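You operate a simulated robot arm through the tools that you are given. There is no shell and no other tool. Be economical: measure what you need, move in short steps, check, and stop when the job is done.

Carry out the task below with a simulated robot arm. There is one attempt and no reset: what you move stays moved.

JOB
Clamp the dusty yellow tomato in the slide gauge and brush it clean.
Fine: use the purple brush and put it back; open the teal slide only when it is clean and return the tomato to its cell in the tray at N23.

Only the result counts: the job must be done as asked and must still hold three seconds after the hand-in. Knocking over, shifting, dropping, spilling or breaking anything else fails it.

ROBOT AND FRAMES
A 6-joint arm with a two-finger parallel gripper, fixed in place. Base frame: the origin is at the foot of the arm, x ahead of it, y to its left, z up; the work surface is at about z = 740. Readings come in mm, rad, newtons and seconds.
With the tool pointing down near the work surface it reaches from about 280 to 740 mm from the base axis. Its first joint turns from -1.152 to 1.152 rad. Payload 2.45 kg.
The tool frame sits at the grasp point between the pads (the TCP): z along the fingers, y along the line on which they close. The tips reach 24 mm beyond it. The gripper opens to 68 mm. The fingers are 17 mm wide and 10 mm thick; the gripper's body (40 by 70 mm) begins 41 mm behind the TCP.
Orientation is told as [roll, pitch, yaw] about the base's x, y, z axes, in that order, counted from this pose: with the fingers straight down and closing along the base's y, the tool's x points along the base's -x, its y along +y and its z along -z.

CONTROLS
- The arm moves only by the tool jog_arm. Its argument "increments" is a list of rows, each an object of numbers (a shift or turn left out is 0, a gripper value left out holds the last): "grip": the finger opening in mm, from 0 to 68; "dx", "dy", "dz": the shift along the base's x, y, z in units of 40 mm (1.0 is 40 mm); "wx", "wy", "wz": the turn, a rotation vector about the base's x, y, z in units of 8 degrees (1.0 is 8 degrees). In form: [{"grip": .., "dx": .., "dy": .., "dz": .., "wx": .., "wy": .., "wz": ..}, ...]. A call has 1 to 10 rows; each row shifts and turns the commanded pose from where the row before left it. A call with a number of a shift or a turn outside -1 to 1 is refused whole. Each row takes 0.2 s and may step no farther than 50 mm and 0.15 rad from the row before; otherwise, or with a gripper value out of range, the whole call is refused. A pose out of reach is approached as far as the arm can. The call stops where the force on the tool passes 90 N (or 10 N more than at its start, if that is more) or the arm is blocked; 0.2 s more then pass. The fingers move at their own pace (about 108 mm/s each) and stop on an object; they squeeze with about 42 N. The grip force told is the motor's: it shows also when the fingers shut on nothing. Time passes only in rows, and 0.2 s behind the last, so rows that do not move let the fingers close. It gives the time, the measured TCP pose, the force on the tool (base axes), the opening and the grip force at its end, in the units of the frame above (readings bear some noise), and new pictures: "views" is both (left out), scene, wrist or none.
- Cameras (640 x 400 px; columns grow to the right, rows downward): "scene" is fixed at [145.4, 411.3, 1437.5]; the picture's right is [-0.76, -0.65, 0.00], its down [-0.48, 0.57, -0.66] and it looks along [0.43, -0.50, -0.75] (base axes); focal length 321 px, centre (320, 200). "wrist" rides on the gripper at [84, 11, -75] in the tool frame; the picture's right is [-0.13, 0.99, 0.00], its down [-0.60, -0.08, -0.79] and it looks along [-0.79, -0.10, 0.61] (tool axes); focal length 251 px, centre (320, 200). There is no depth. A picture from a camera that has moved, and an enlarged one, comes with that camera's place and axes in the base frame and with its lens. The place of the scene camera against the robot may be out by one fixed shift of up to 25 mm in any direction.
- inspect(camera, box): a new picture of the part [left, top, right, bottom] of that camera's present view, enlarged. No time passes.
- hand_in(): hands the job in; it is judged then, once.

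Work in short steps. Places have to be worked out from the pictures, the camera data and where the tool is seen: move nearer, look again, correct. Check each grasp and each placing, and mend what went wrong. You have 120 turns and 200 pictures in all, those below and enlarged ones among them. Open the gripper and draw the arm clear of the work before you hand the job in, unless the task says otherwise; then end with one line.

The tools are called after "Emit:" as a command line: name --argument value ..., lists and objects as JSON in quotes. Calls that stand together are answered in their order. jog_arm: Moves the arm, as the interface text tells. Its arguments: {"type":"object","properties":{"increments":{"type":"array","items":{"type":"object","properties":{"grip":{"type":"number"},"dx":{"type":"number"},"dy":{"type":"number"},"dz":{"type":"number"},"wx":{"type":"number"},"wy":{"type":"number"},"wz":{"type":"number"}}}},"views":{"type":"string","enum":["both","scene","wrist","none"]}},"required":["increments"]} The other tools are called the same way: inspect (camera, box) takes an enlarged picture of a part of a camera's view; hand_in () hands the job in.

At the start:

```text
time_s: 0.0
ee_pos: [432.4, 56.6, 1060.8]
tool_rot: [0.0, -0.001, -0.002]
wrist_force: [0.1, 0.0, -0.2]
width: 67.9
finger_force: 0.1
```

scene: 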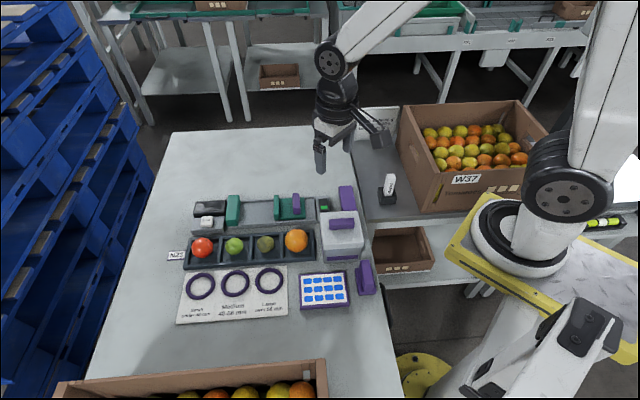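
wrist: 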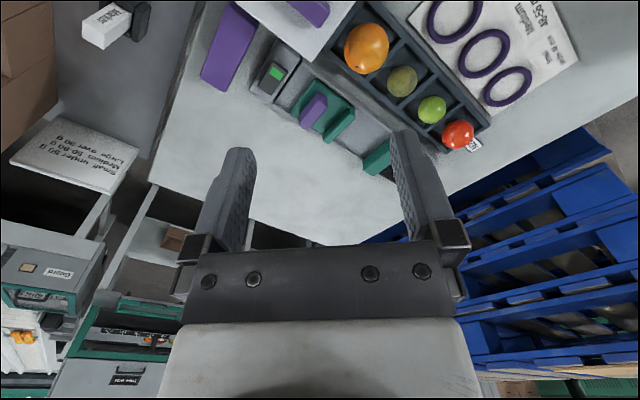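

I start by enlarging the work area in both views to identify the gauge, tray, brush.

Emit:
inspect --camera "scene" --box '[160, 170, 400, 320]'

Emit:
inspect --camera "wrist" --box '[180, 0, 500, 200]'

```text
2.67 times, centred on (280, 245) of scene
camera zoom: at [145.4, 411.3, 1437.5], right [-0.76, -0.65, 0.0], down [-0.48, 0.57, -0.66], along [0.43, -0.5, -0.75], focal length 855 px, centre (427, 80)
```

zoom: 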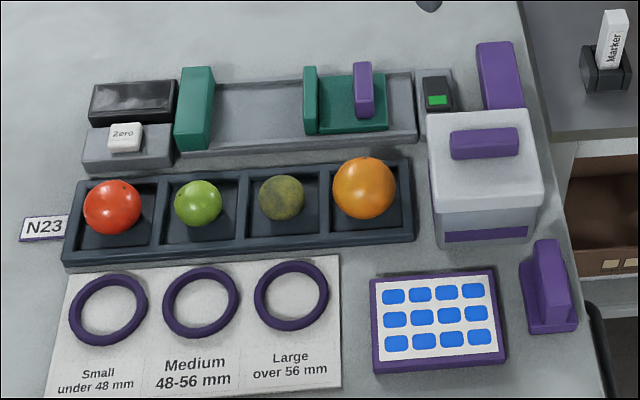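

```text
2.00 times, centred on (340, 100) of wrist
camera zoom: at [348.7, 68.1, 1137.3], right [0.13, 0.99, 0.0], down [0.6, -0.08, 0.79], along [0.79, -0.1, -0.61], focal length 503 px, centre (280, 400)
```

zoom: 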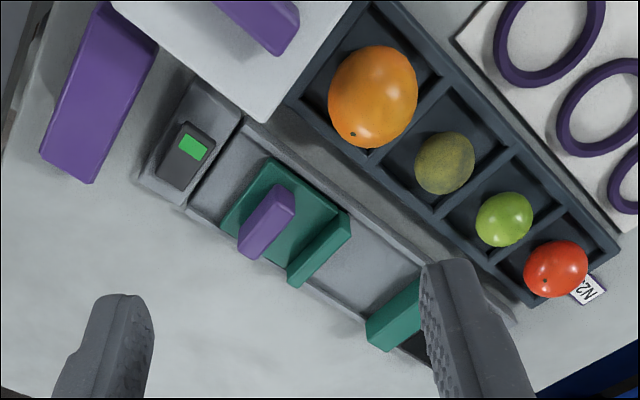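

The dusty tomato (dull yellow-green, third cell) is near (557,167). The purple items need a clearer view, so I move over the work with the tool tilted to make the wrist camera look down.

Emit:
jog_arm --increments '[{"dx": 0.6, "dz": -0.2, "wy": 1, "dy": 0.1}, {"dx": 0.6, "dz": -0.2, "wy": 1, "dy": 0.1}, {"dx": 0.6, "dz": -0.2, "wy": 1}, {"dx": 0.6, "dz": -0.2, "wy": 1}]' --views "both"

```text
time_s: 1.0
ee_pos: [527.9, 63.7, 1028.3]
tool_rot: [0.001, 0.561, -0.001]
wrist_force: [0.7, -0.4, -0.3]
width: 68.3
finger_force: 0.1
camera wrist: at [497.3, 75.8, 1138.5], right [0.11, 0.99, -0.07], down [0.93, -0.08, 0.35], along [0.34, -0.1, -0.93], focal length 251 px, centre (320, 200)
```

scene: 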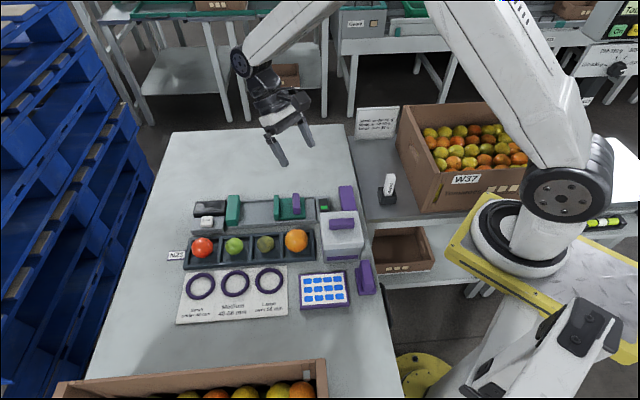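
wrist: 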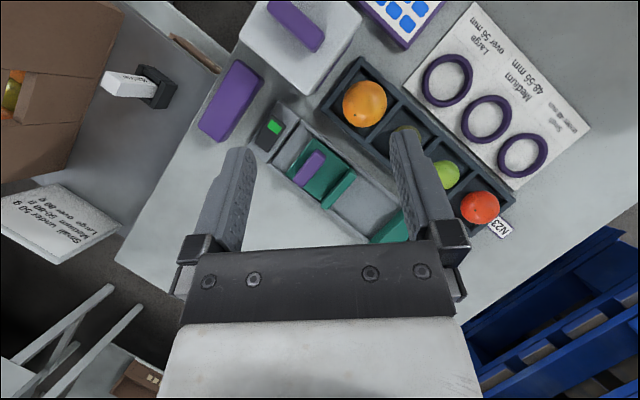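

Fingers block part; I enlarge the present view.

Emit:
inspect --camera "wrist" --box '[180, 0, 500, 250]'

Emit:
inspect --camera "scene" --box '[300, 170, 400, 310]'

```text
1.60 times, centred on (340, 125) of wrist
camera zoom: at [497.3, 75.8, 1138.5], right [0.11, 0.99, -0.07], down [0.93, -0.08, 0.35], along [0.34, -0.1, -0.93], focal length 402 px, centre (288, 320)
```

zoom: 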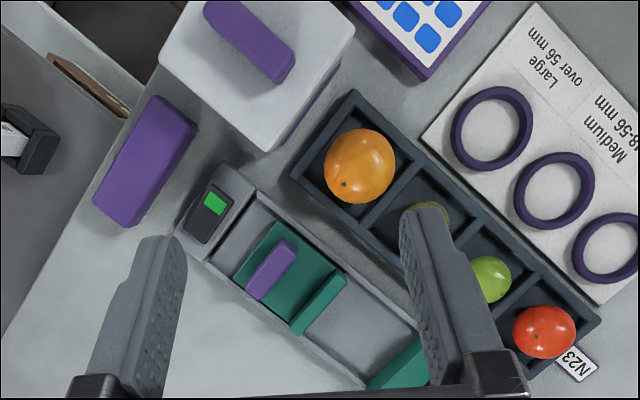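

```text
2.86 times, centred on (350, 240) of scene
camera zoom: at [145.4, 411.3, 1437.4], right [-0.76, -0.65, 0.0], down [-0.48, 0.57, -0.66], along [0.43, -0.5, -0.75], focal length 916 px, centre (234, 86)
```

zoom: 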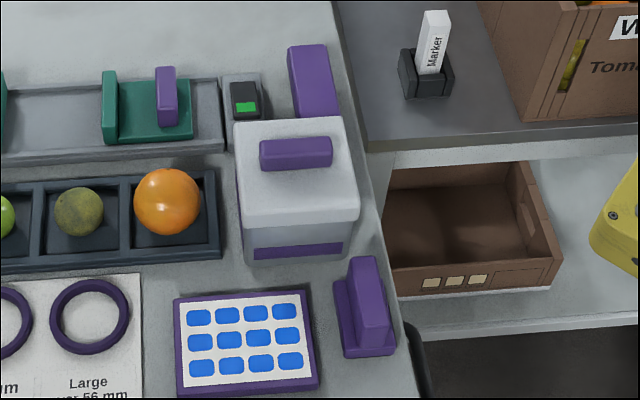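

Two candidates for the brush: the purple block near (473,-72) and the handled purple item near (302,92). I go look at the first closely.

Emit:
jog_arm --increments '[{"dx": -0.64, "dz": -0.64, "wy": -0.8, "dy": -0.72}, {"dx": -0.64, "dz": -0.64, "wy": -0.8, "dy": -0.72}, {"dx": -0.64, "dz": -0.64, "wy": -0.8, "dy": -0.72}, {"dx": -0.64, "dz": -0.5, "wy": -0.8, "dy": -0.72}, {"dx": -0.64, "dz": -0.3, "wy": -0.8, "dy": -0.72}]' --views "wrist"

```text
time_s: 2.2
ee_pos: [401.4, -81.5, 919.7]
tool_rot: [0.0, -0.001, 0.001]
wrist_force: [-0.8, -0.8, 0.3]
width: 67.9
finger_force: 0.1
camera wrist: at [317.2, -70.7, 996.3], right [0.13, 0.99, 0.0], down [0.6, -0.08, 0.79], along [0.79, -0.1, -0.61], focal length 251 px, centre (320, 200)
```

wrist: 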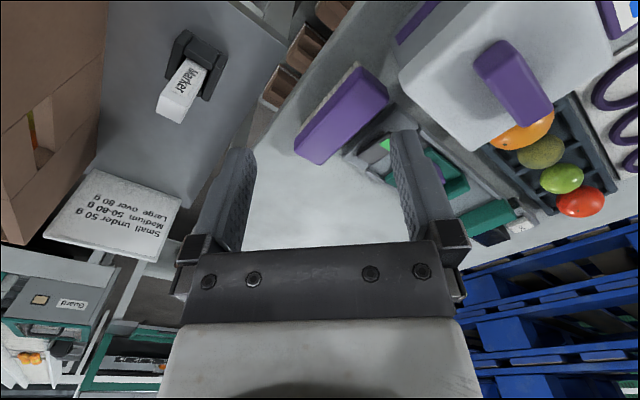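

Emit:
inspect --camera "wrist" --box '[260, 40, 560, 228]'

```text
2.13 times, centred on (410, 134) of wrist
camera zoom: at [317.2, -70.7, 996.3], right [0.13, 0.99, 0.0], down [0.6, -0.08, 0.79], along [0.79, -0.1, -0.61], focal length 535 px, centre (128, 340)
```

zoom: 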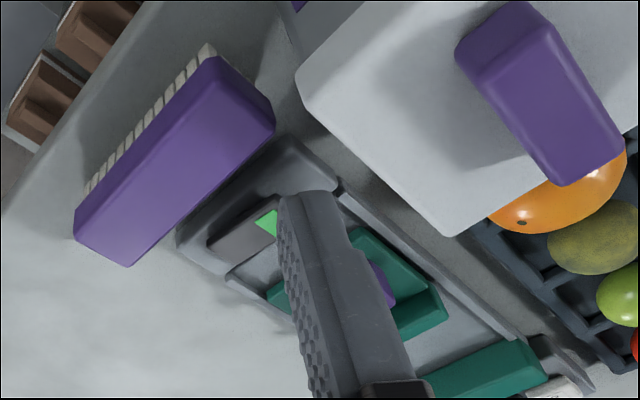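

The block near (473,-72) has bristles, so it is the brush, lying at 45° like the gauge and tray. I now turn the tool −45° and tilt it for a clean overhead view aligned with gauge and tray.

Emit:
jog_arm --increments '[{"dx": 0.6, "dy": 0.3, "dz": 0.25, "wz": -0.9375}, {"dx": 0.6, "dy": 0.3, "dz": 0.25, "wz": -0.9375}, {"dx": 0.6, "dy": 0.3, "dz": 0.25, "wz": -0.9375}, {"dx": 0.6, "dy": 0.3, "dz": 0.25, "wz": -0.9375}, {"dx": 0.6, "dy": 0.3, "dz": 0.25, "wz": -0.9375}, {"dx": 0.6, "dy": 0.3, "dz": 0.25, "wz": -0.9375}, {"dx": 0.6, "dy": 0.3, "dz": 0.25, "wx": 0.7, "wy": 0.7}, {"dx": 0.6, "dy": 0.3, "dz": 0.25, "wx": 0.7, "wy": 0.7}, {"dx": 0.6, "dy": 0.3, "dz": 0.25, "wx": 0.7, "wy": 0.7}, {"dx": 0.6, "dy": 0.3, "dz": 0.25, "wx": 0.7, "wy": 0.7}]' --views "wrist"

Emit:
inspect --camera "wrist" --box '[80, 0, 400, 200]'

Emit:
inspect --camera "wrist" --box '[320, 0, 640, 200]'

```text
time_s: 4.4
ee_pos: [638.0, 41.3, 1021.5]
tool_rot: [0.001, 0.555, -0.784]
wrist_force: [0.1, -0.6, 0.5]
width: 67.9
finger_force: 0.1
camera wrist: at [624.6, 71.5, 1130.1], right [0.78, 0.62, -0.07], down [0.6, -0.71, 0.36], along [0.17, -0.32, -0.93], focal length 251 px, centre (320, 200)
```

wrist: 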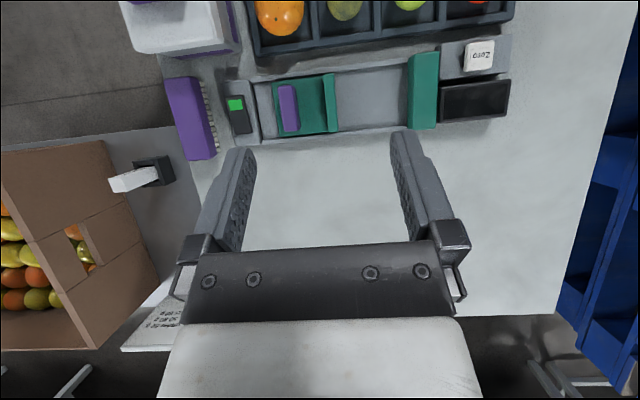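

```text
2.00 times, centred on (240, 100) of wrist
camera zoom: at [624.6, 71.5, 1130.1], right [0.78, 0.62, -0.07], down [0.6, -0.71, 0.36], along [0.17, -0.32, -0.93], focal length 503 px, centre (480, 400)
```

zoom: 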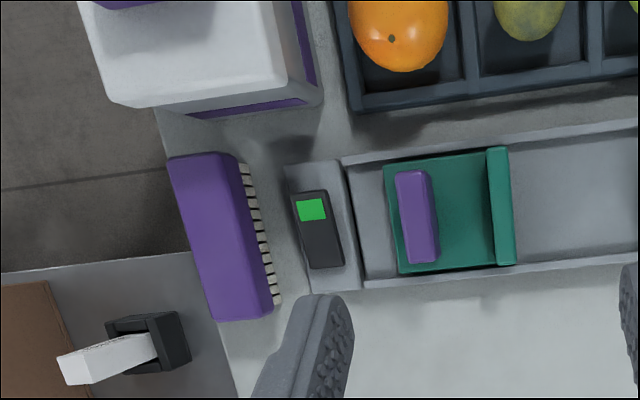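

```text
2.00 times, centred on (480, 100) of wrist
camera zoom: at [624.6, 71.5, 1130.1], right [0.78, 0.62, -0.07], down [0.6, -0.71, 0.36], along [0.17, -0.32, -0.93], focal length 503 px, centre (0, 400)
```

zoom: 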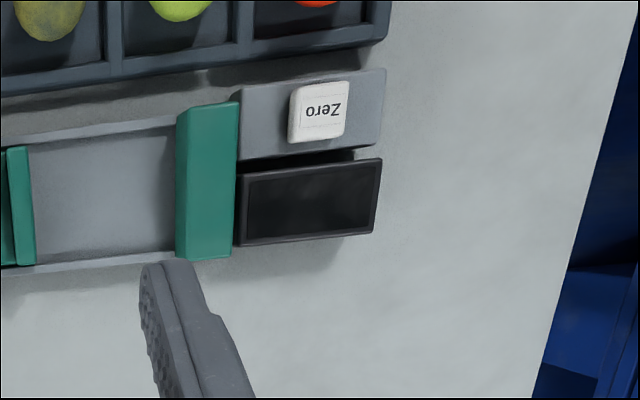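

Bristles are underneath the brush, which stands at about (478,-72). In 45°-aligned coordinates, the gauge axis runs at r≈390, with the fixed jaw face at s≈585 and the slide jaw face at s≈490. I now go above the dusty tomato at yaw 0 for a closer look.

Emit:
jog_arm --increments '[{"dx": -0.2, "dy": 0.31, "dz": -0.3, "wx": -0.7, "wy": -0.7}, {"dx": -0.2, "dy": 0.31, "dz": -0.3, "wx": -0.7, "wy": -0.7}, {"dx": -0.2, "dy": 0.31, "dz": -0.3, "wx": -0.7, "wy": -0.7}, {"dx": -0.2, "dy": 0.31, "dz": -0.3, "wx": -0.7, "wy": -0.7}, {"dx": -0.2, "dy": 0.31, "dz": -0.3, "wz": 0.9375}, {"dx": -0.2, "dy": 0.31, "dz": -0.3, "wz": 0.9375}, {"dx": -0.2, "dy": 0.31, "dz": -0.3, "wz": 0.9375}, {"dx": -0.2, "dy": 0.31, "dz": -0.3, "wz": 0.9375}, {"dx": -0.2, "dy": 0.31, "dz": -0.3, "wz": 0.9375}, {"dx": -0.2, "dy": 0.31, "dz": -0.3, "wz": 0.9375}]' --views "both"

```text
time_s: 6.6
ee_pos: [558.8, 164.6, 900.2]
tool_rot: [-0.001, 0.001, 0.001]
wrist_force: [-0.7, -0.5, 0.5]
width: 67.9
finger_force: 0.0
camera wrist: at [474.6, 175.4, 976.7], right [0.13, 0.99, 0.0], down [0.6, -0.08, 0.79], along [0.79, -0.1, -0.61], focal length 251 px, centre (320, 200)
```

scene: 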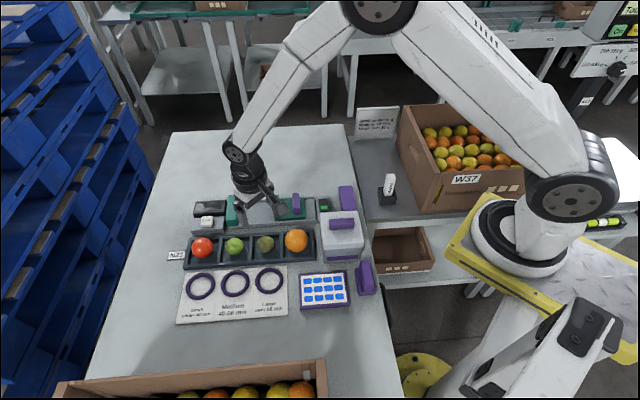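
wrist: 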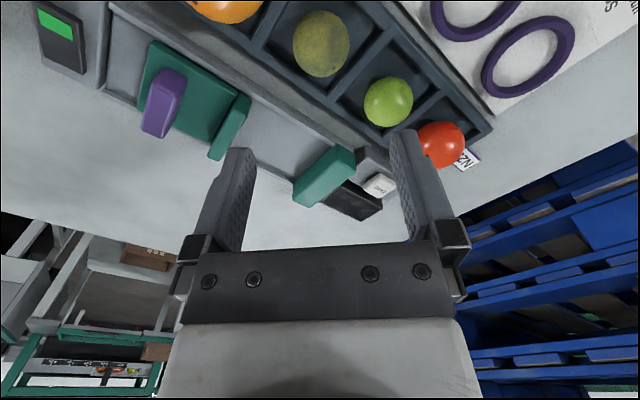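

Emit:
inspect --camera "wrist" --box '[240, 0, 440, 125]'

```text
3.20 times, centred on (340, 62) of wrist
camera zoom: at [474.6, 175.4, 976.7], right [0.13, 0.99, 0.0], down [0.6, -0.08, 0.79], along [0.79, -0.1, -0.61], focal length 805 px, centre (256, 640)
```

zoom: 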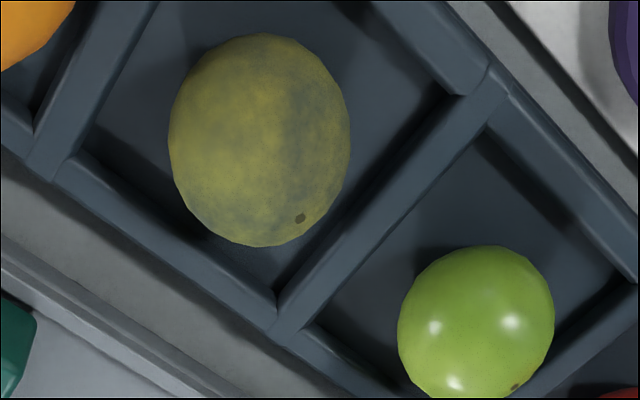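

The tomato is about 42 mm across, centered near (554,167,767). I descend to just above it with the opening at 54, fingers along the cell's diagonal.

Emit:
jog_arm --increments '[{"grip": 54, "dx": -0.06, "dy": 0.03, "dz": -0.9}, {"dx": -0.06, "dy": 0.03, "dz": -0.7}]' --views "both"

Emit:
inspect --camera "wrist" --box '[200, 0, 440, 150]'

Emit:
inspect --camera "scene" --box '[200, 180, 320, 270]'

```text
time_s: 7.2
ee_pos: [554.2, 167.0, 834.8]
tool_rot: [-0.001, 0.0, -0.001]
wrist_force: [-0.3, 0.1, 0.1]
width: 54.0
finger_force: 0.0
camera wrist: at [470.8, 177.7, 911.9], right [0.13, 0.99, 0.0], down [0.6, -0.08, 0.79], along [0.79, -0.1, -0.61], focal length 251 px, centre (320, 200)
```

scene: 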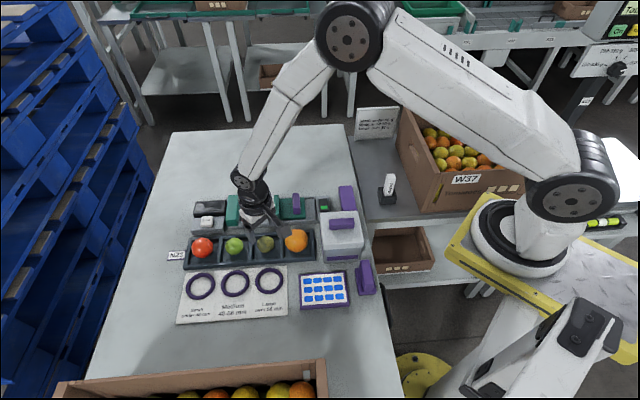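
wrist: 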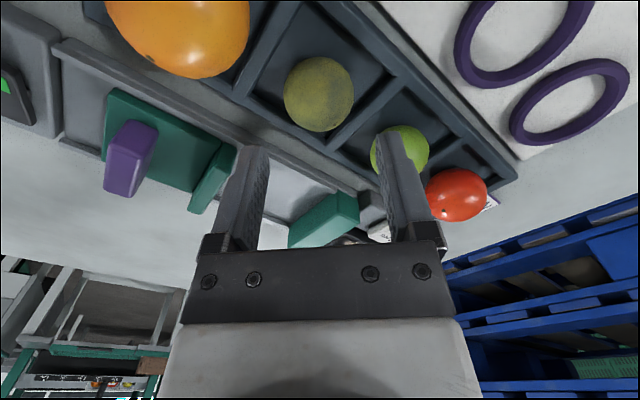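

```text
2.67 times, centred on (320, 75) of wrist
camera zoom: at [470.8, 177.7, 911.9], right [0.13, 0.99, 0.0], down [0.6, -0.08, 0.79], along [0.79, -0.1, -0.61], focal length 670 px, centre (320, 533)
```

zoom: 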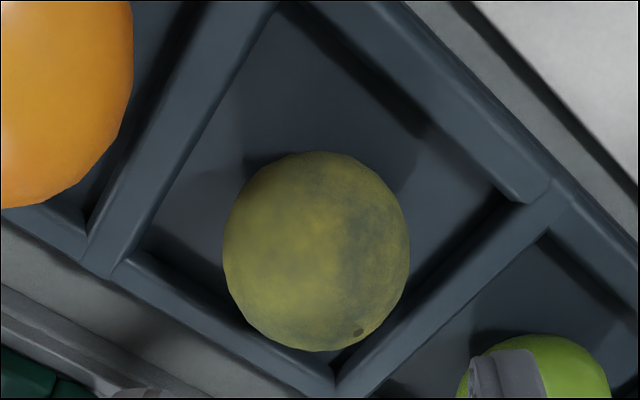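

```text
4.44 times, centred on (260, 225) of scene
camera zoom: at [145.4, 411.3, 1437.4], right [-0.76, -0.65, 0.0], down [-0.48, 0.57, -0.66], along [0.43, -0.5, -0.75], focal length 1425 px, centre (587, 89)
```

zoom: 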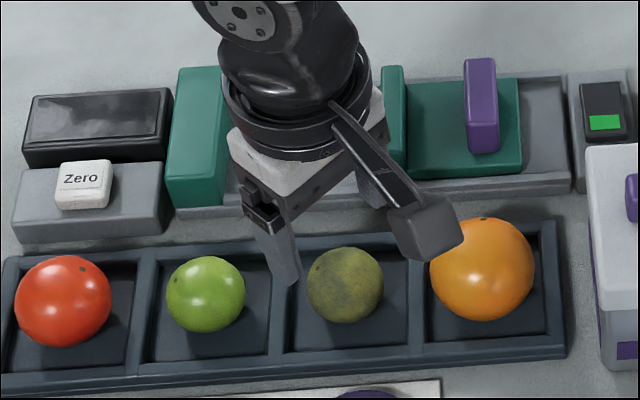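

The estimate holds at (554,167,766) from both heights, and the TCP is right above it. I descend to z≈777 and close.

Emit:
jog_arm --increments '[{"dz": -0.7}, {"dz": -0.7}, {"grip": 30}, {"grip": 30}, {"grip": 30}]' --views "wrist"

```text
time_s: 8.4
ee_pos: [554.3, 166.0, 780.4]
tool_rot: [-0.001, -0.001, 0.001]
wrist_force: [0.1, 0.6, 0.6]
width: 42.5
finger_force: 15.7
camera wrist: at [470.4, 177.4, 857.2], right [0.13, 0.99, 0.0], down [0.6, -0.08, 0.79], along [0.79, -0.1, -0.61], focal length 251 px, centre (320, 200)
```

wrist: 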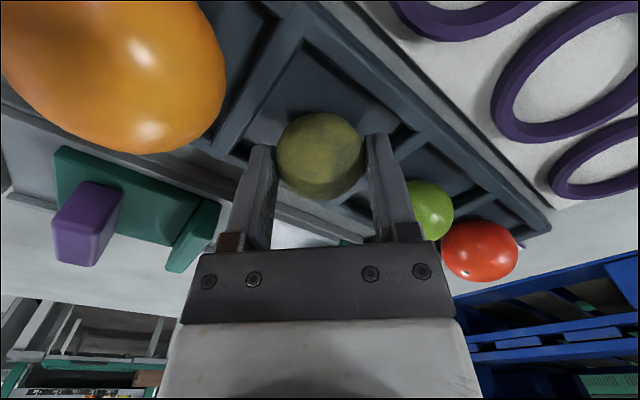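

Held at 42.5 mm wide. I lift straight up and check.

Emit:
jog_arm --increments '[{"dz": 0.6}, {"dz": 0.9}, {"dz": 0.9}]' --views "wrist"

```text
time_s: 9.2
ee_pos: [554.5, 168.1, 878.6]
tool_rot: [-0.001, 0.001, -0.001]
wrist_force: [0.3, -0.5, -0.3]
width: 42.7
finger_force: 16.0
camera wrist: at [471.1, 178.9, 953.7], right [0.13, 0.99, 0.0], down [0.6, -0.08, 0.79], along [0.79, -0.1, -0.61], focal length 251 px, centre (320, 200)
```

wrist: 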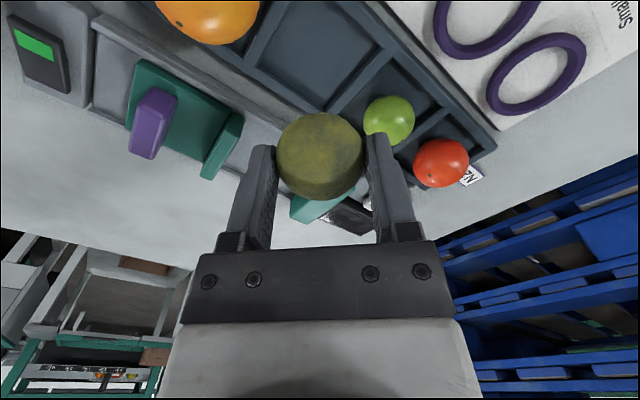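

Tomato is held. I turn the tool +45° and move over the gauge gap at height.

Emit:
jog_arm --increments '[{"dx": 0.45, "dy": -0.217, "wz": 0.9375}, {"dx": 0.45, "dy": -0.217, "wz": 0.9375}, {"dx": 0.45, "dy": -0.217, "wz": 0.9375}, {"dx": 0.45, "dy": -0.217, "wz": 0.9375}, {"dx": 0.45, "dy": -0.217, "wz": 0.9375}, {"dx": 0.45, "dy": -0.217, "wz": 0.9375}]' --views "both"

Emit:
inspect --camera "scene" --box '[180, 160, 340, 270]'

```text
time_s: 10.6
ee_pos: [661.3, 115.3, 876.5]
tool_rot: [0.0, -0.002, 0.788]
wrist_force: [-0.1, 0.5, -0.3]
width: 42.4
finger_force: 16.1
camera wrist: at [595.4, 63.2, 952.3], right [-0.61, 0.79, 0.0], down [0.48, 0.37, 0.79], along [0.63, 0.49, -0.61], focal length 251 px, centre (320, 200)
```

scene: 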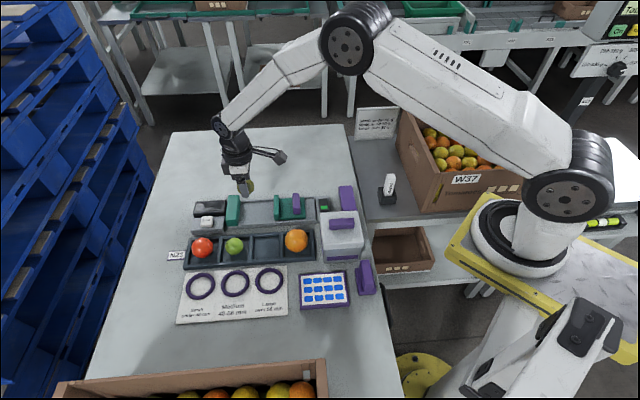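
wrist: 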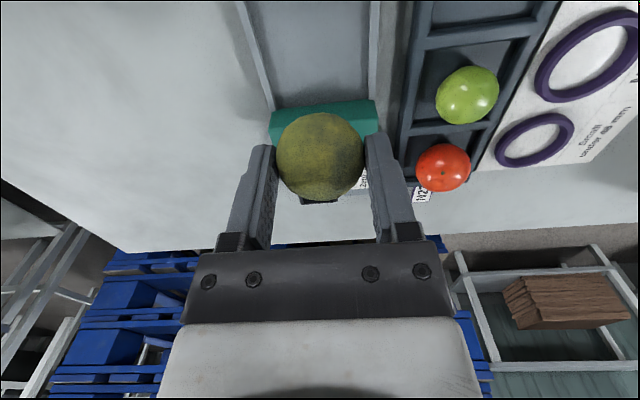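

```text
3.64 times, centred on (260, 215) of scene
camera zoom: at [145.4, 411.3, 1437.5], right [-0.76, -0.65, 0.0], down [-0.48, 0.57, -0.66], along [0.43, -0.5, -0.75], focal length 1166 px, centre (538, 146)
```

zoom: 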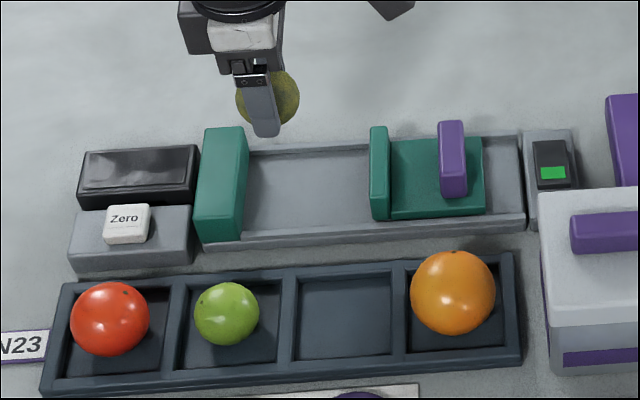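

Gauge channel center r≈389, fixed jaw face s≈589. I shift to s≈564 (673.8,123.7) and lower to z≈800.

Emit:
jog_arm --increments '[{"dx": 0.31, "dy": 0.21, "dz": -0.8}, {"dz": -0.7}, {"dz": -0.45}]' --views "both"

Emit:
inspect --camera "scene" --box '[180, 160, 340, 270]'

```text
time_s: 11.4
ee_pos: [673.0, 122.7, 797.1]
tool_rot: [0.001, 0.003, 0.786]
wrist_force: [-3.2, -5.5, -0.1]
width: 42.7
finger_force: 15.4
camera wrist: at [607.6, 71.2, 874.0], right [-0.61, 0.79, 0.0], down [0.48, 0.37, 0.79], along [0.63, 0.48, -0.61], focal length 251 px, centre (320, 200)
```

scene: 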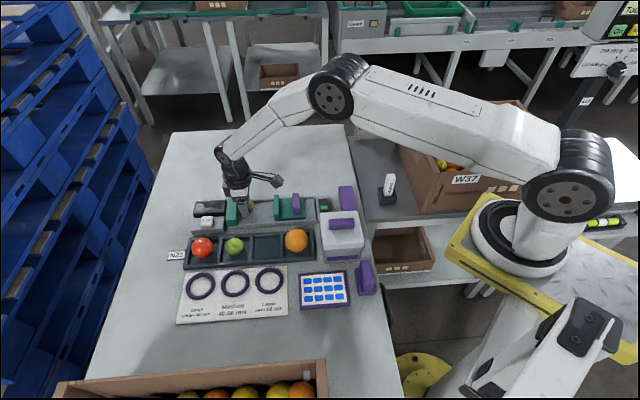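
wrist: 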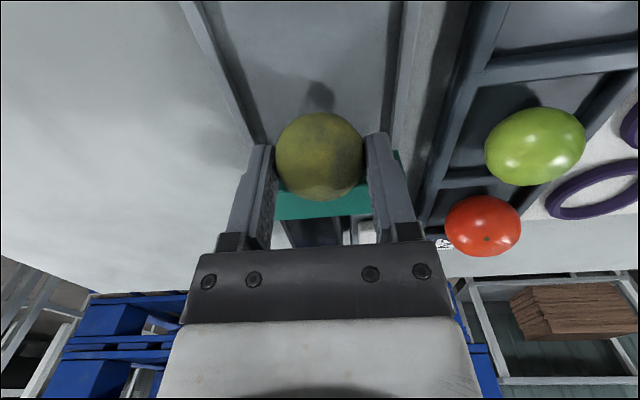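

```text
3.64 times, centred on (260, 215) of scene
camera zoom: at [145.3, 411.1, 1437.5], right [-0.76, -0.65, 0.0], down [-0.48, 0.57, -0.66], along [0.43, -0.5, -0.75], focal length 1166 px, centre (538, 146)
```

zoom: 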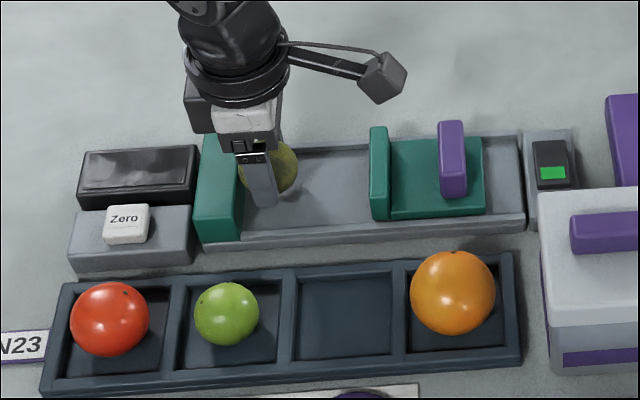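

A small force toward −s shows the tomato is already touching the fixed jaw. I back off 6 mm and lower gently.

Emit:
jog_arm --increments '[{"dx": -0.12, "dy": -0.1}, {"dz": -0.15}, {"dz": 0}]' --views "none"

```text
time_s: 12.2
ee_pos: [670.2, 119.9, 792.6]
tool_rot: [-0.001, 0.0, 0.786]
wrist_force: [0.1, -0.7, -1.1]
width: 42.7
finger_force: 16.3
```

Free now. I lower in small steps watching the vertical force.

Emit:
jog_arm --increments '[{"dz": -0.1}, {"dz": 0}]' --views "none"

Emit:
jog_arm --increments '[{"dz": -0.1}, {"dz": 0}]' --views "wrist"

```text
time_s: 12.8
ee_pos: [671.3, 119.3, 788.5]
tool_rot: [-0.001, 0.0, 0.785]
wrist_force: [0.5, -0.1, 0.3]
width: 42.4
finger_force: 15.9
```

```text
time_s: 13.4
ee_pos: [669.0, 118.5, 786.3]
tool_rot: [-0.001, -0.002, 0.784]
wrist_force: [-4.1, -1.0, 12.2]
width: 42.7
finger_force: 16.6
camera wrist: at [604.2, 68.1, 861.8], right [-0.61, 0.79, 0.0], down [0.48, 0.37, 0.79], along [0.63, 0.48, -0.61], focal length 251 px, centre (320, 200)
```

wrist: 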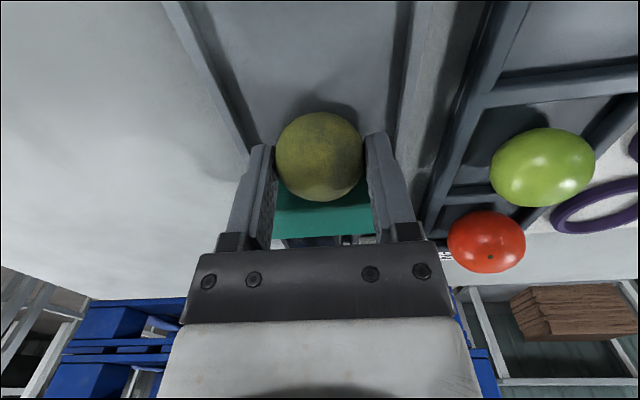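

The tomato now sits on the channel floor. I relieve slightly and open a little to release.

Emit:
jog_arm --increments '[{"dz": 0.03, "grip": 43.5}, {"grip": 48}, {"grip": 53}, {"grip": 53}]' --views "wrist"

```text
time_s: 14.4
ee_pos: [670.4, 118.9, 784.9]
tool_rot: [-0.002, -0.001, 0.783]
wrist_force: [0.2, 0.0, 0.7]
width: 53.1
finger_force: 0.2
camera wrist: at [603.6, 68.1, 862.0], right [-0.61, 0.79, 0.0], down [0.48, 0.37, 0.79], along [0.63, 0.48, -0.61], focal length 251 px, centre (320, 200)
```

wrist: 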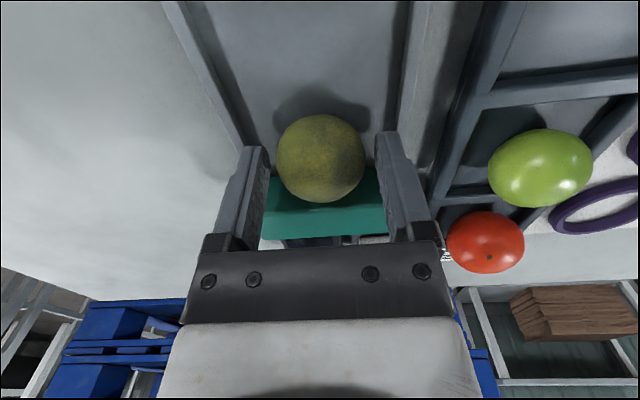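

Tomato rests in the gauge. I raise, then turn to yaw −45° while moving toward above the slide handle (~(578,27)).

Emit:
jog_arm --increments '[{"dz": 0.5}, {"dz": 1}, {"dz": 1}, {"dx": -0.2, "dy": -0.2, "wz": -0.9375, "grip": 60}, {"dx": -0.2, "dy": -0.2, "wz": -0.9375}, {"dx": -0.2, "dy": -0.2, "wz": -0.9375}, {"dx": -0.2, "dy": -0.2, "wz": -0.9375}, {"dx": -0.2, "dy": -0.2, "wz": -0.9375}, {"dx": -0.2, "dy": -0.2, "wz": -0.9375}]' --views "none"

Emit:
jog_arm --increments '[{"dx": -0.2, "dy": -0.2, "wz": -0.9375}, {"dx": -0.2, "dy": -0.2, "wz": -0.9375}, {"dx": -0.2, "dy": -0.2, "wz": -0.9375}, {"dx": -0.2, "dy": -0.2, "wz": -0.9375}, {"dx": -0.2, "dy": -0.2, "wz": -0.9375}, {"dx": -0.2, "dy": -0.2, "wz": -0.9375}]' --views "both"

Emit:
inspect --camera "wrist" --box '[160, 0, 480, 200]'

Emit:
inspect --camera "scene" --box '[180, 160, 340, 270]'

```text
time_s: 16.4
ee_pos: [623.7, 70.6, 886.3]
tool_rot: [0.0, 0.0, -0.003]
wrist_force: [0.0, 0.1, 0.6]
width: 60.1
finger_force: 0.1
```

```text
time_s: 17.8
ee_pos: [574.3, 23.5, 884.9]
tool_rot: [-0.001, -0.001, -0.787]
wrist_force: [0.8, 0.6, 0.4]
width: 60.3
finger_force: 0.1
camera wrist: at [523.3, 91.3, 961.5], right [0.79, 0.61, 0.0], down [0.37, -0.48, 0.79], along [0.48, -0.63, -0.61], focal length 251 px, centre (320, 200)
```

scene: 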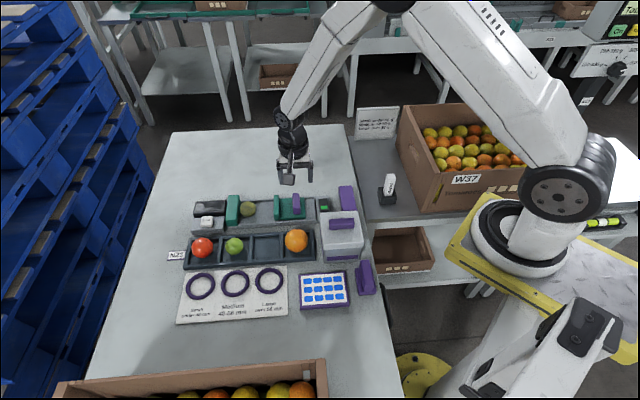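
wrist: 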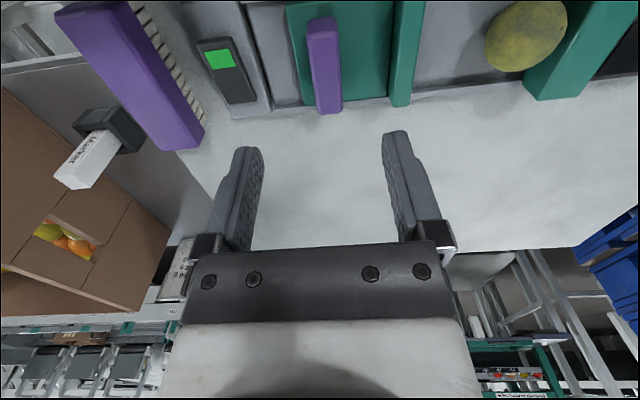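

```text
2.00 times, centred on (320, 100) of wrist
camera zoom: at [523.3, 91.3, 961.5], right [0.79, 0.61, 0.0], down [0.37, -0.48, 0.79], along [0.48, -0.63, -0.61], focal length 503 px, centre (320, 400)
```

zoom: 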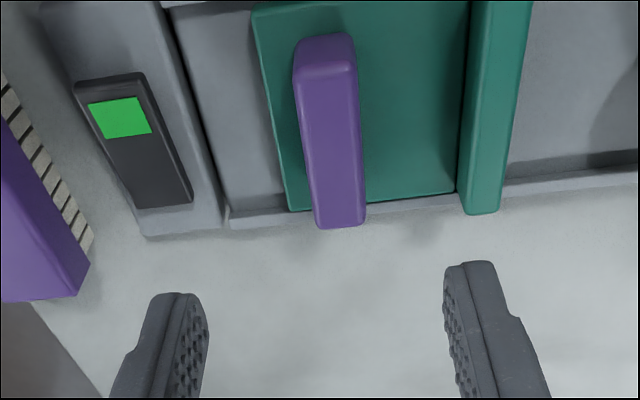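

```text
3.64 times, centred on (260, 215) of scene
camera zoom: at [145.4, 411.3, 1437.5], right [-0.76, -0.65, 0.0], down [-0.48, 0.57, -0.66], along [0.43, -0.5, -0.75], focal length 1166 px, centre (538, 146)
```

zoom: 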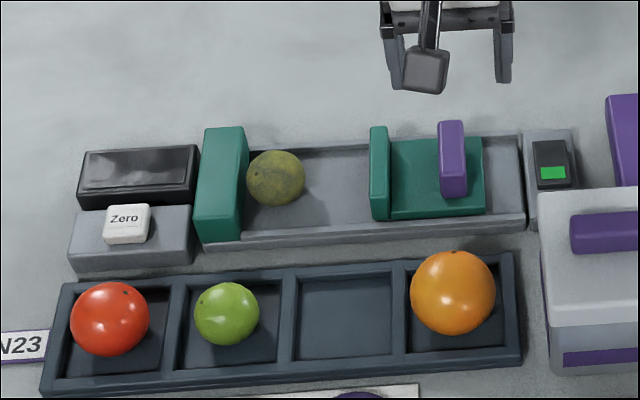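

The handle is centered at about s=428, r=389 (578,27.6), about 15 mm wide, with its top near z≈792. I descend with a 40 mm opening and grip it at z≈790.

Emit:
jog_arm --increments '[{"grip": 40, "dx": 0.085, "dy": 0.1, "dz": -0.6}, {"dz": -0.6}, {"dz": -0.6}, {"dz": -0.3}, {"dz": 0}]' --views "wrist"

```text
time_s: 19.0
ee_pos: [576.2, 26.2, 802.0]
tool_rot: [-0.001, 0.0, -0.787]
wrist_force: [-0.6, 0.2, -0.1]
width: 40.1
finger_force: 0.1
camera wrist: at [526.3, 94.7, 877.3], right [0.79, 0.61, 0.0], down [0.37, -0.48, 0.79], along [0.48, -0.63, -0.61], focal length 251 px, centre (320, 200)
```

wrist: 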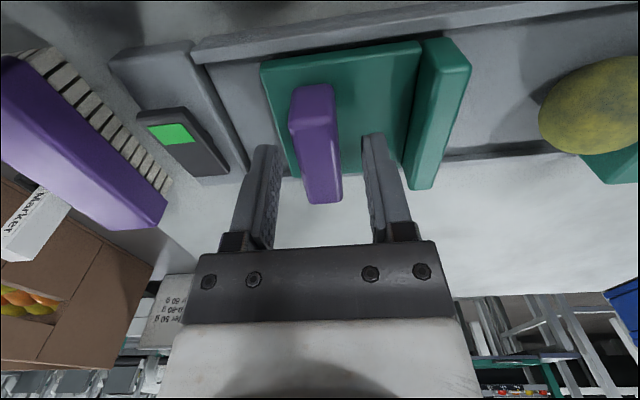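

Well aligned. Down another 10 mm, then close on the handle.

Emit:
jog_arm --increments '[{"dz": -0.27}, {"grip": 25}, {"grip": 8}, {"grip": 8}, {"grip": 8}]' --views "wrist"

```text
time_s: 20.2
ee_pos: [578.0, 26.1, 790.6]
tool_rot: [0.0, 0.001, -0.786]
wrist_force: [2.9, 0.4, -1.6]
width: 20.0
finger_force: 37.7
camera wrist: at [526.4, 94.1, 866.8], right [0.79, 0.61, 0.0], down [0.37, -0.48, 0.79], along [0.48, -0.63, -0.61], focal length 251 px, centre (320, 200)
```

wrist: 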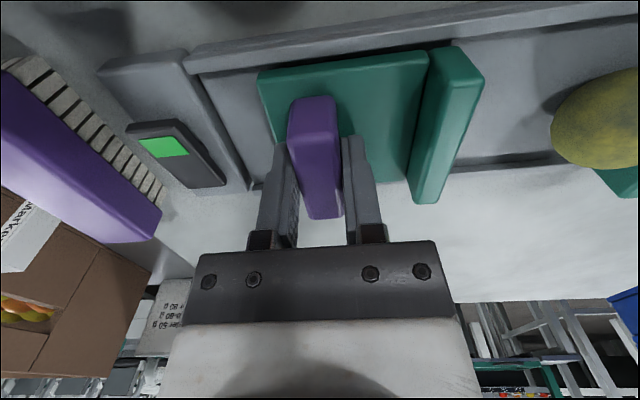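

Handle gripped (20 mm). I push the slide along +e1, first 34 mm, watching the force.

Emit:
jog_arm --increments '[{"dx": 0.15, "dy": 0.15}, {"dx": 0.15, "dy": 0.15}, {"dx": 0.15, "dy": 0.15}, {"dx": 0.15, "dy": 0.15}]' --views "both"

Emit:
inspect --camera "scene" --box '[180, 160, 340, 270]'

```text
time_s: 21.2
ee_pos: [602.2, 52.2, 791.0]
tool_rot: [0.0, -0.001, -0.784]
wrist_force: [3.7, -5.5, 0.5]
width: 19.7
finger_force: 37.5
camera wrist: at [551.4, 119.1, 866.8], right [0.79, 0.61, 0.0], down [0.37, -0.48, 0.79], along [0.48, -0.63, -0.61], focal length 251 px, centre (320, 200)
```

scene: 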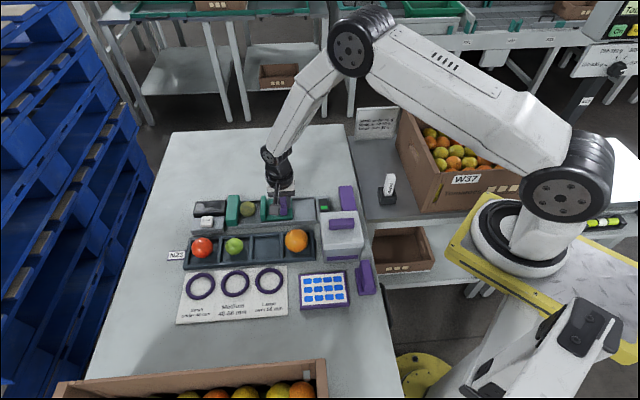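
wrist: 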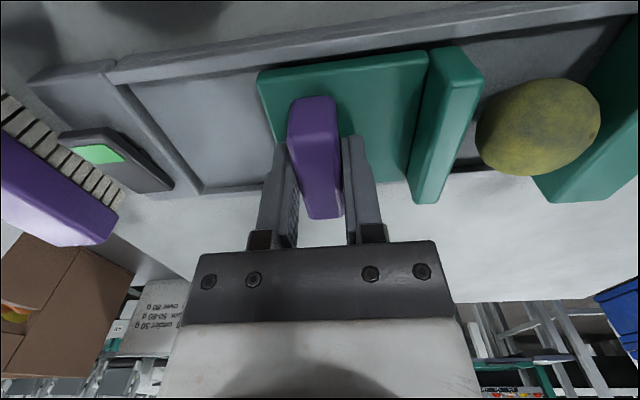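

```text
3.64 times, centred on (260, 215) of scene
camera zoom: at [145.5, 411.1, 1437.5], right [-0.76, -0.65, 0.0], down [-0.48, 0.57, -0.66], along [0.43, -0.5, -0.75], focal length 1166 px, centre (538, 146)
```

zoom: 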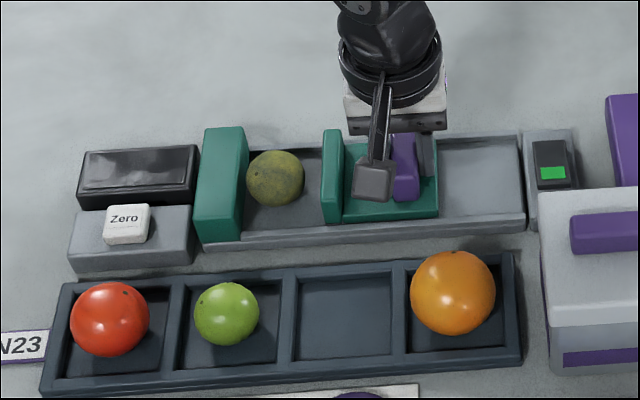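

Slide moves freely. I continue in small steps until the tomato is clamped.

Emit:
jog_arm --increments '[{"dx": 0.08, "dy": 0.08}, {"dx": 0.08, "dy": 0.08}, {"dx": 0.05, "dy": 0.05}]' --views "none"

Emit:
jog_arm --increments '[{"dx": 0.05, "dy": 0.05}, {"dx": 0.03, "dy": 0.03}]' --views "wrist"

```text
time_s: 22.0
ee_pos: [610.0, 59.6, 790.3]
tool_rot: [0.001, 0.0, -0.787]
wrist_force: [5.4, -7.9, -5.4]
width: 19.5
finger_force: 37.4
```

```text
time_s: 22.6
ee_pos: [612.3, 61.5, 789.8]
tool_rot: [0.0, 0.0, -0.786]
wrist_force: [3.6, -7.0, -9.1]
width: 20.0
finger_force: 37.1
camera wrist: at [562.9, 130.7, 866.8], right [0.79, 0.61, 0.0], down [0.37, -0.48, 0.79], along [0.48, -0.63, -0.61], focal length 251 px, centre (320, 200)
```

wrist: 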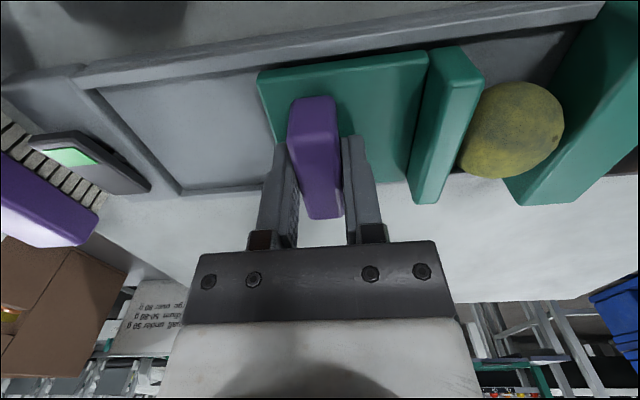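

Almost in contact; a few more millimetres in small steps.

Emit:
jog_arm --increments '[{"dx": 0.05, "dy": 0.05}, {"dx": 0, "dy": 0}]' --views "none"

Emit:
jog_arm --increments '[{"dx": 0.05, "dy": 0.05}, {"dx": 0, "dy": 0}]' --views "wrist"

Emit:
inspect --camera "wrist" --box '[380, 0, 640, 220]'

```text
time_s: 23.2
ee_pos: [616.4, 63.7, 789.7]
tool_rot: [-0.004, 0.003, -0.785]
wrist_force: [-10.3, -18.4, 8.4]
width: 19.9
finger_force: 37.4
```

```text
time_s: 23.8
ee_pos: [614.3, 64.0, 789.7]
tool_rot: [-0.008, 0.004, -0.788]
wrist_force: [-29.0, -33.2, 26.3]
width: 19.9
finger_force: 37.5
camera wrist: at [564.9, 132.2, 867.0], right [0.79, 0.61, -0.01], down [0.38, -0.48, 0.79], along [0.48, -0.63, -0.61], focal length 251 px, centre (320, 200)
```

wrist: 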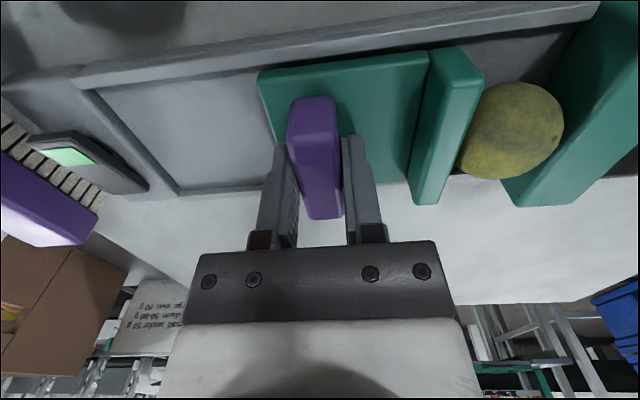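

```text
1.82 times, centred on (510, 110) of wrist
camera zoom: at [564.9, 132.2, 867.0], right [0.79, 0.61, -0.01], down [0.38, -0.48, 0.79], along [0.48, -0.63, -0.61], focal length 457 px, centre (-26, 364)
```

zoom: 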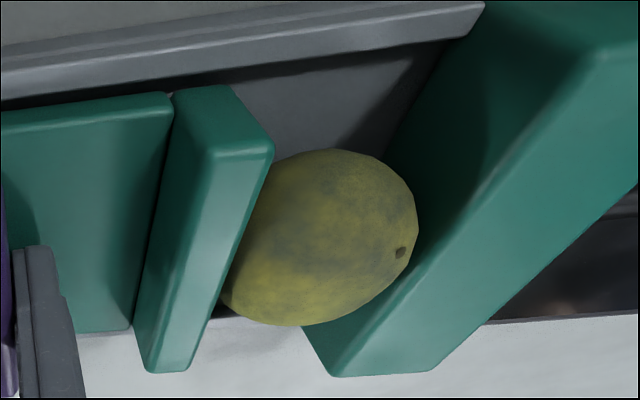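

The tomato is firmly clamped (~44 N). I release the handle and rise.

Emit:
jog_arm --increments '[{"grip": 42}, {"dx": -0.06, "dy": -0.06}, {"dz": 0.6}, {"dz": 1}, {"dz": 1}]' --views "both"

Emit:
inspect --camera "scene" --box '[180, 160, 340, 270]'

Emit:
inspect --camera "wrist" --box '[240, 0, 560, 200]'

```text
time_s: 25.0
ee_pos: [616.2, 65.4, 894.8]
tool_rot: [-0.002, 0.0, -0.785]
wrist_force: [0.0, -0.2, -0.1]
width: 42.3
finger_force: 0.1
camera wrist: at [564.2, 132.1, 970.3], right [0.79, 0.61, 0.0], down [0.37, -0.48, 0.79], along [0.48, -0.63, -0.61], focal length 251 px, centre (320, 200)
```

scene: 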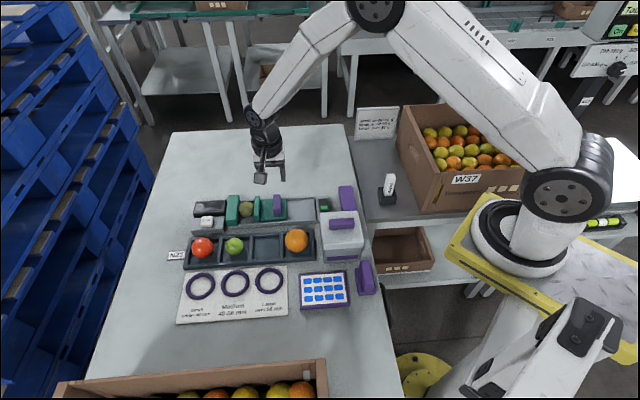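
wrist: 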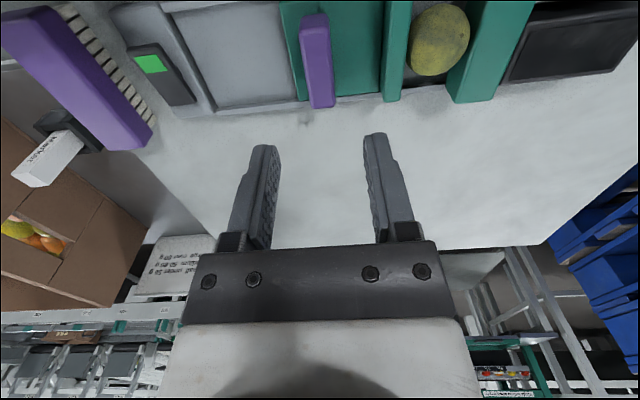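

```text
3.64 times, centred on (260, 215) of scene
camera zoom: at [145.4, 411.3, 1437.5], right [-0.76, -0.65, 0.0], down [-0.48, 0.57, -0.66], along [0.43, -0.5, -0.75], focal length 1166 px, centre (538, 146)
```

zoom: 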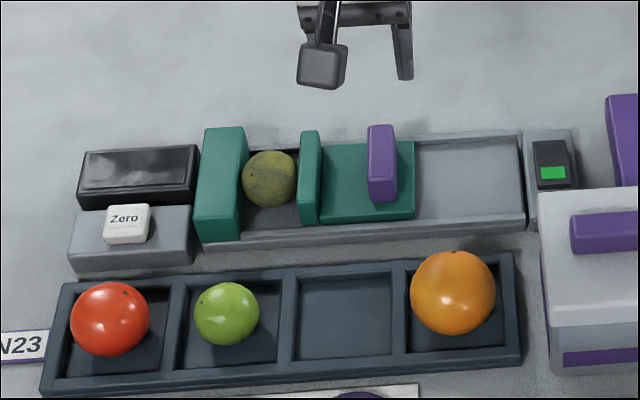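

```text
2.00 times, centred on (400, 100) of wrist
camera zoom: at [564.2, 132.1, 970.3], right [0.79, 0.61, 0.0], down [0.37, -0.48, 0.79], along [0.48, -0.63, -0.61], focal length 503 px, centre (160, 400)
```

zoom: 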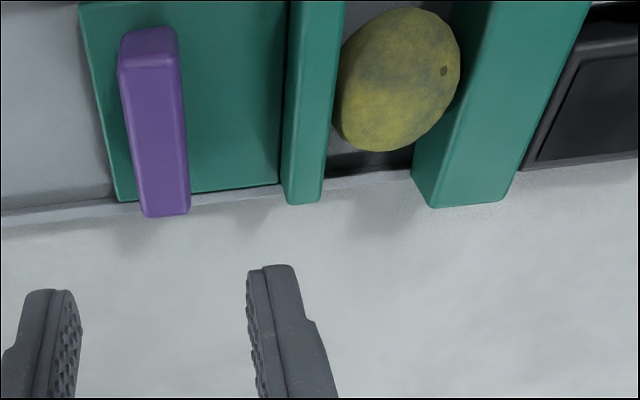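

Slide holds and tomato stays clamped at s≈565, r≈388, top ≈793. Next I go over the brush at about (476,-71) with the fingers open to 62.

Emit:
jog_arm --increments '[{"grip": 64, "dx": -0.7, "dy": -0.68}, {"dx": -0.7, "dy": -0.68}, {"dx": -0.7, "dy": -0.68}, {"dx": -0.7, "dy": -0.68}, {"dx": -0.7, "dy": -0.68}]' --views "wrist"

Emit:
inspect --camera "wrist" --box '[180, 0, 460, 175]'

```text
time_s: 26.2
ee_pos: [477.5, -70.8, 894.6]
tool_rot: [-0.001, 0.0, -0.785]
wrist_force: [-0.8, -0.2, 0.1]
width: 64.0
finger_force: 0.0
camera wrist: at [426.0, -2.7, 970.0], right [0.79, 0.61, 0.0], down [0.37, -0.48, 0.79], along [0.48, -0.63, -0.61], focal length 251 px, centre (320, 200)
```

wrist: 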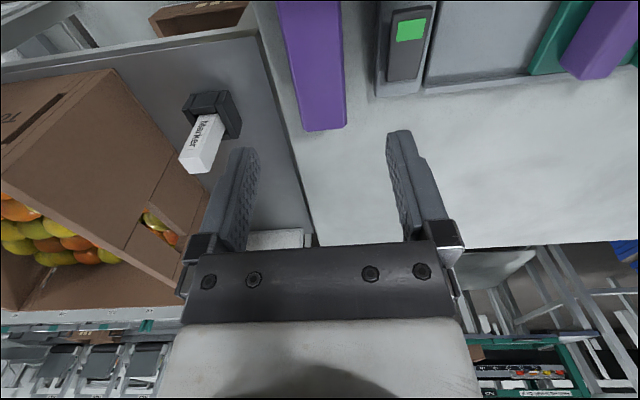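

```text
2.29 times, centred on (320, 88) of wrist
camera zoom: at [426.0, -2.7, 970.0], right [0.79, 0.61, 0.0], down [0.37, -0.48, 0.79], along [0.48, -0.63, -0.61], focal length 575 px, centre (320, 457)
```

zoom: 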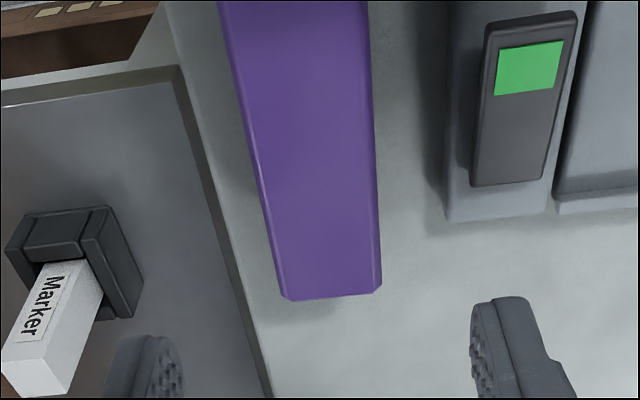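

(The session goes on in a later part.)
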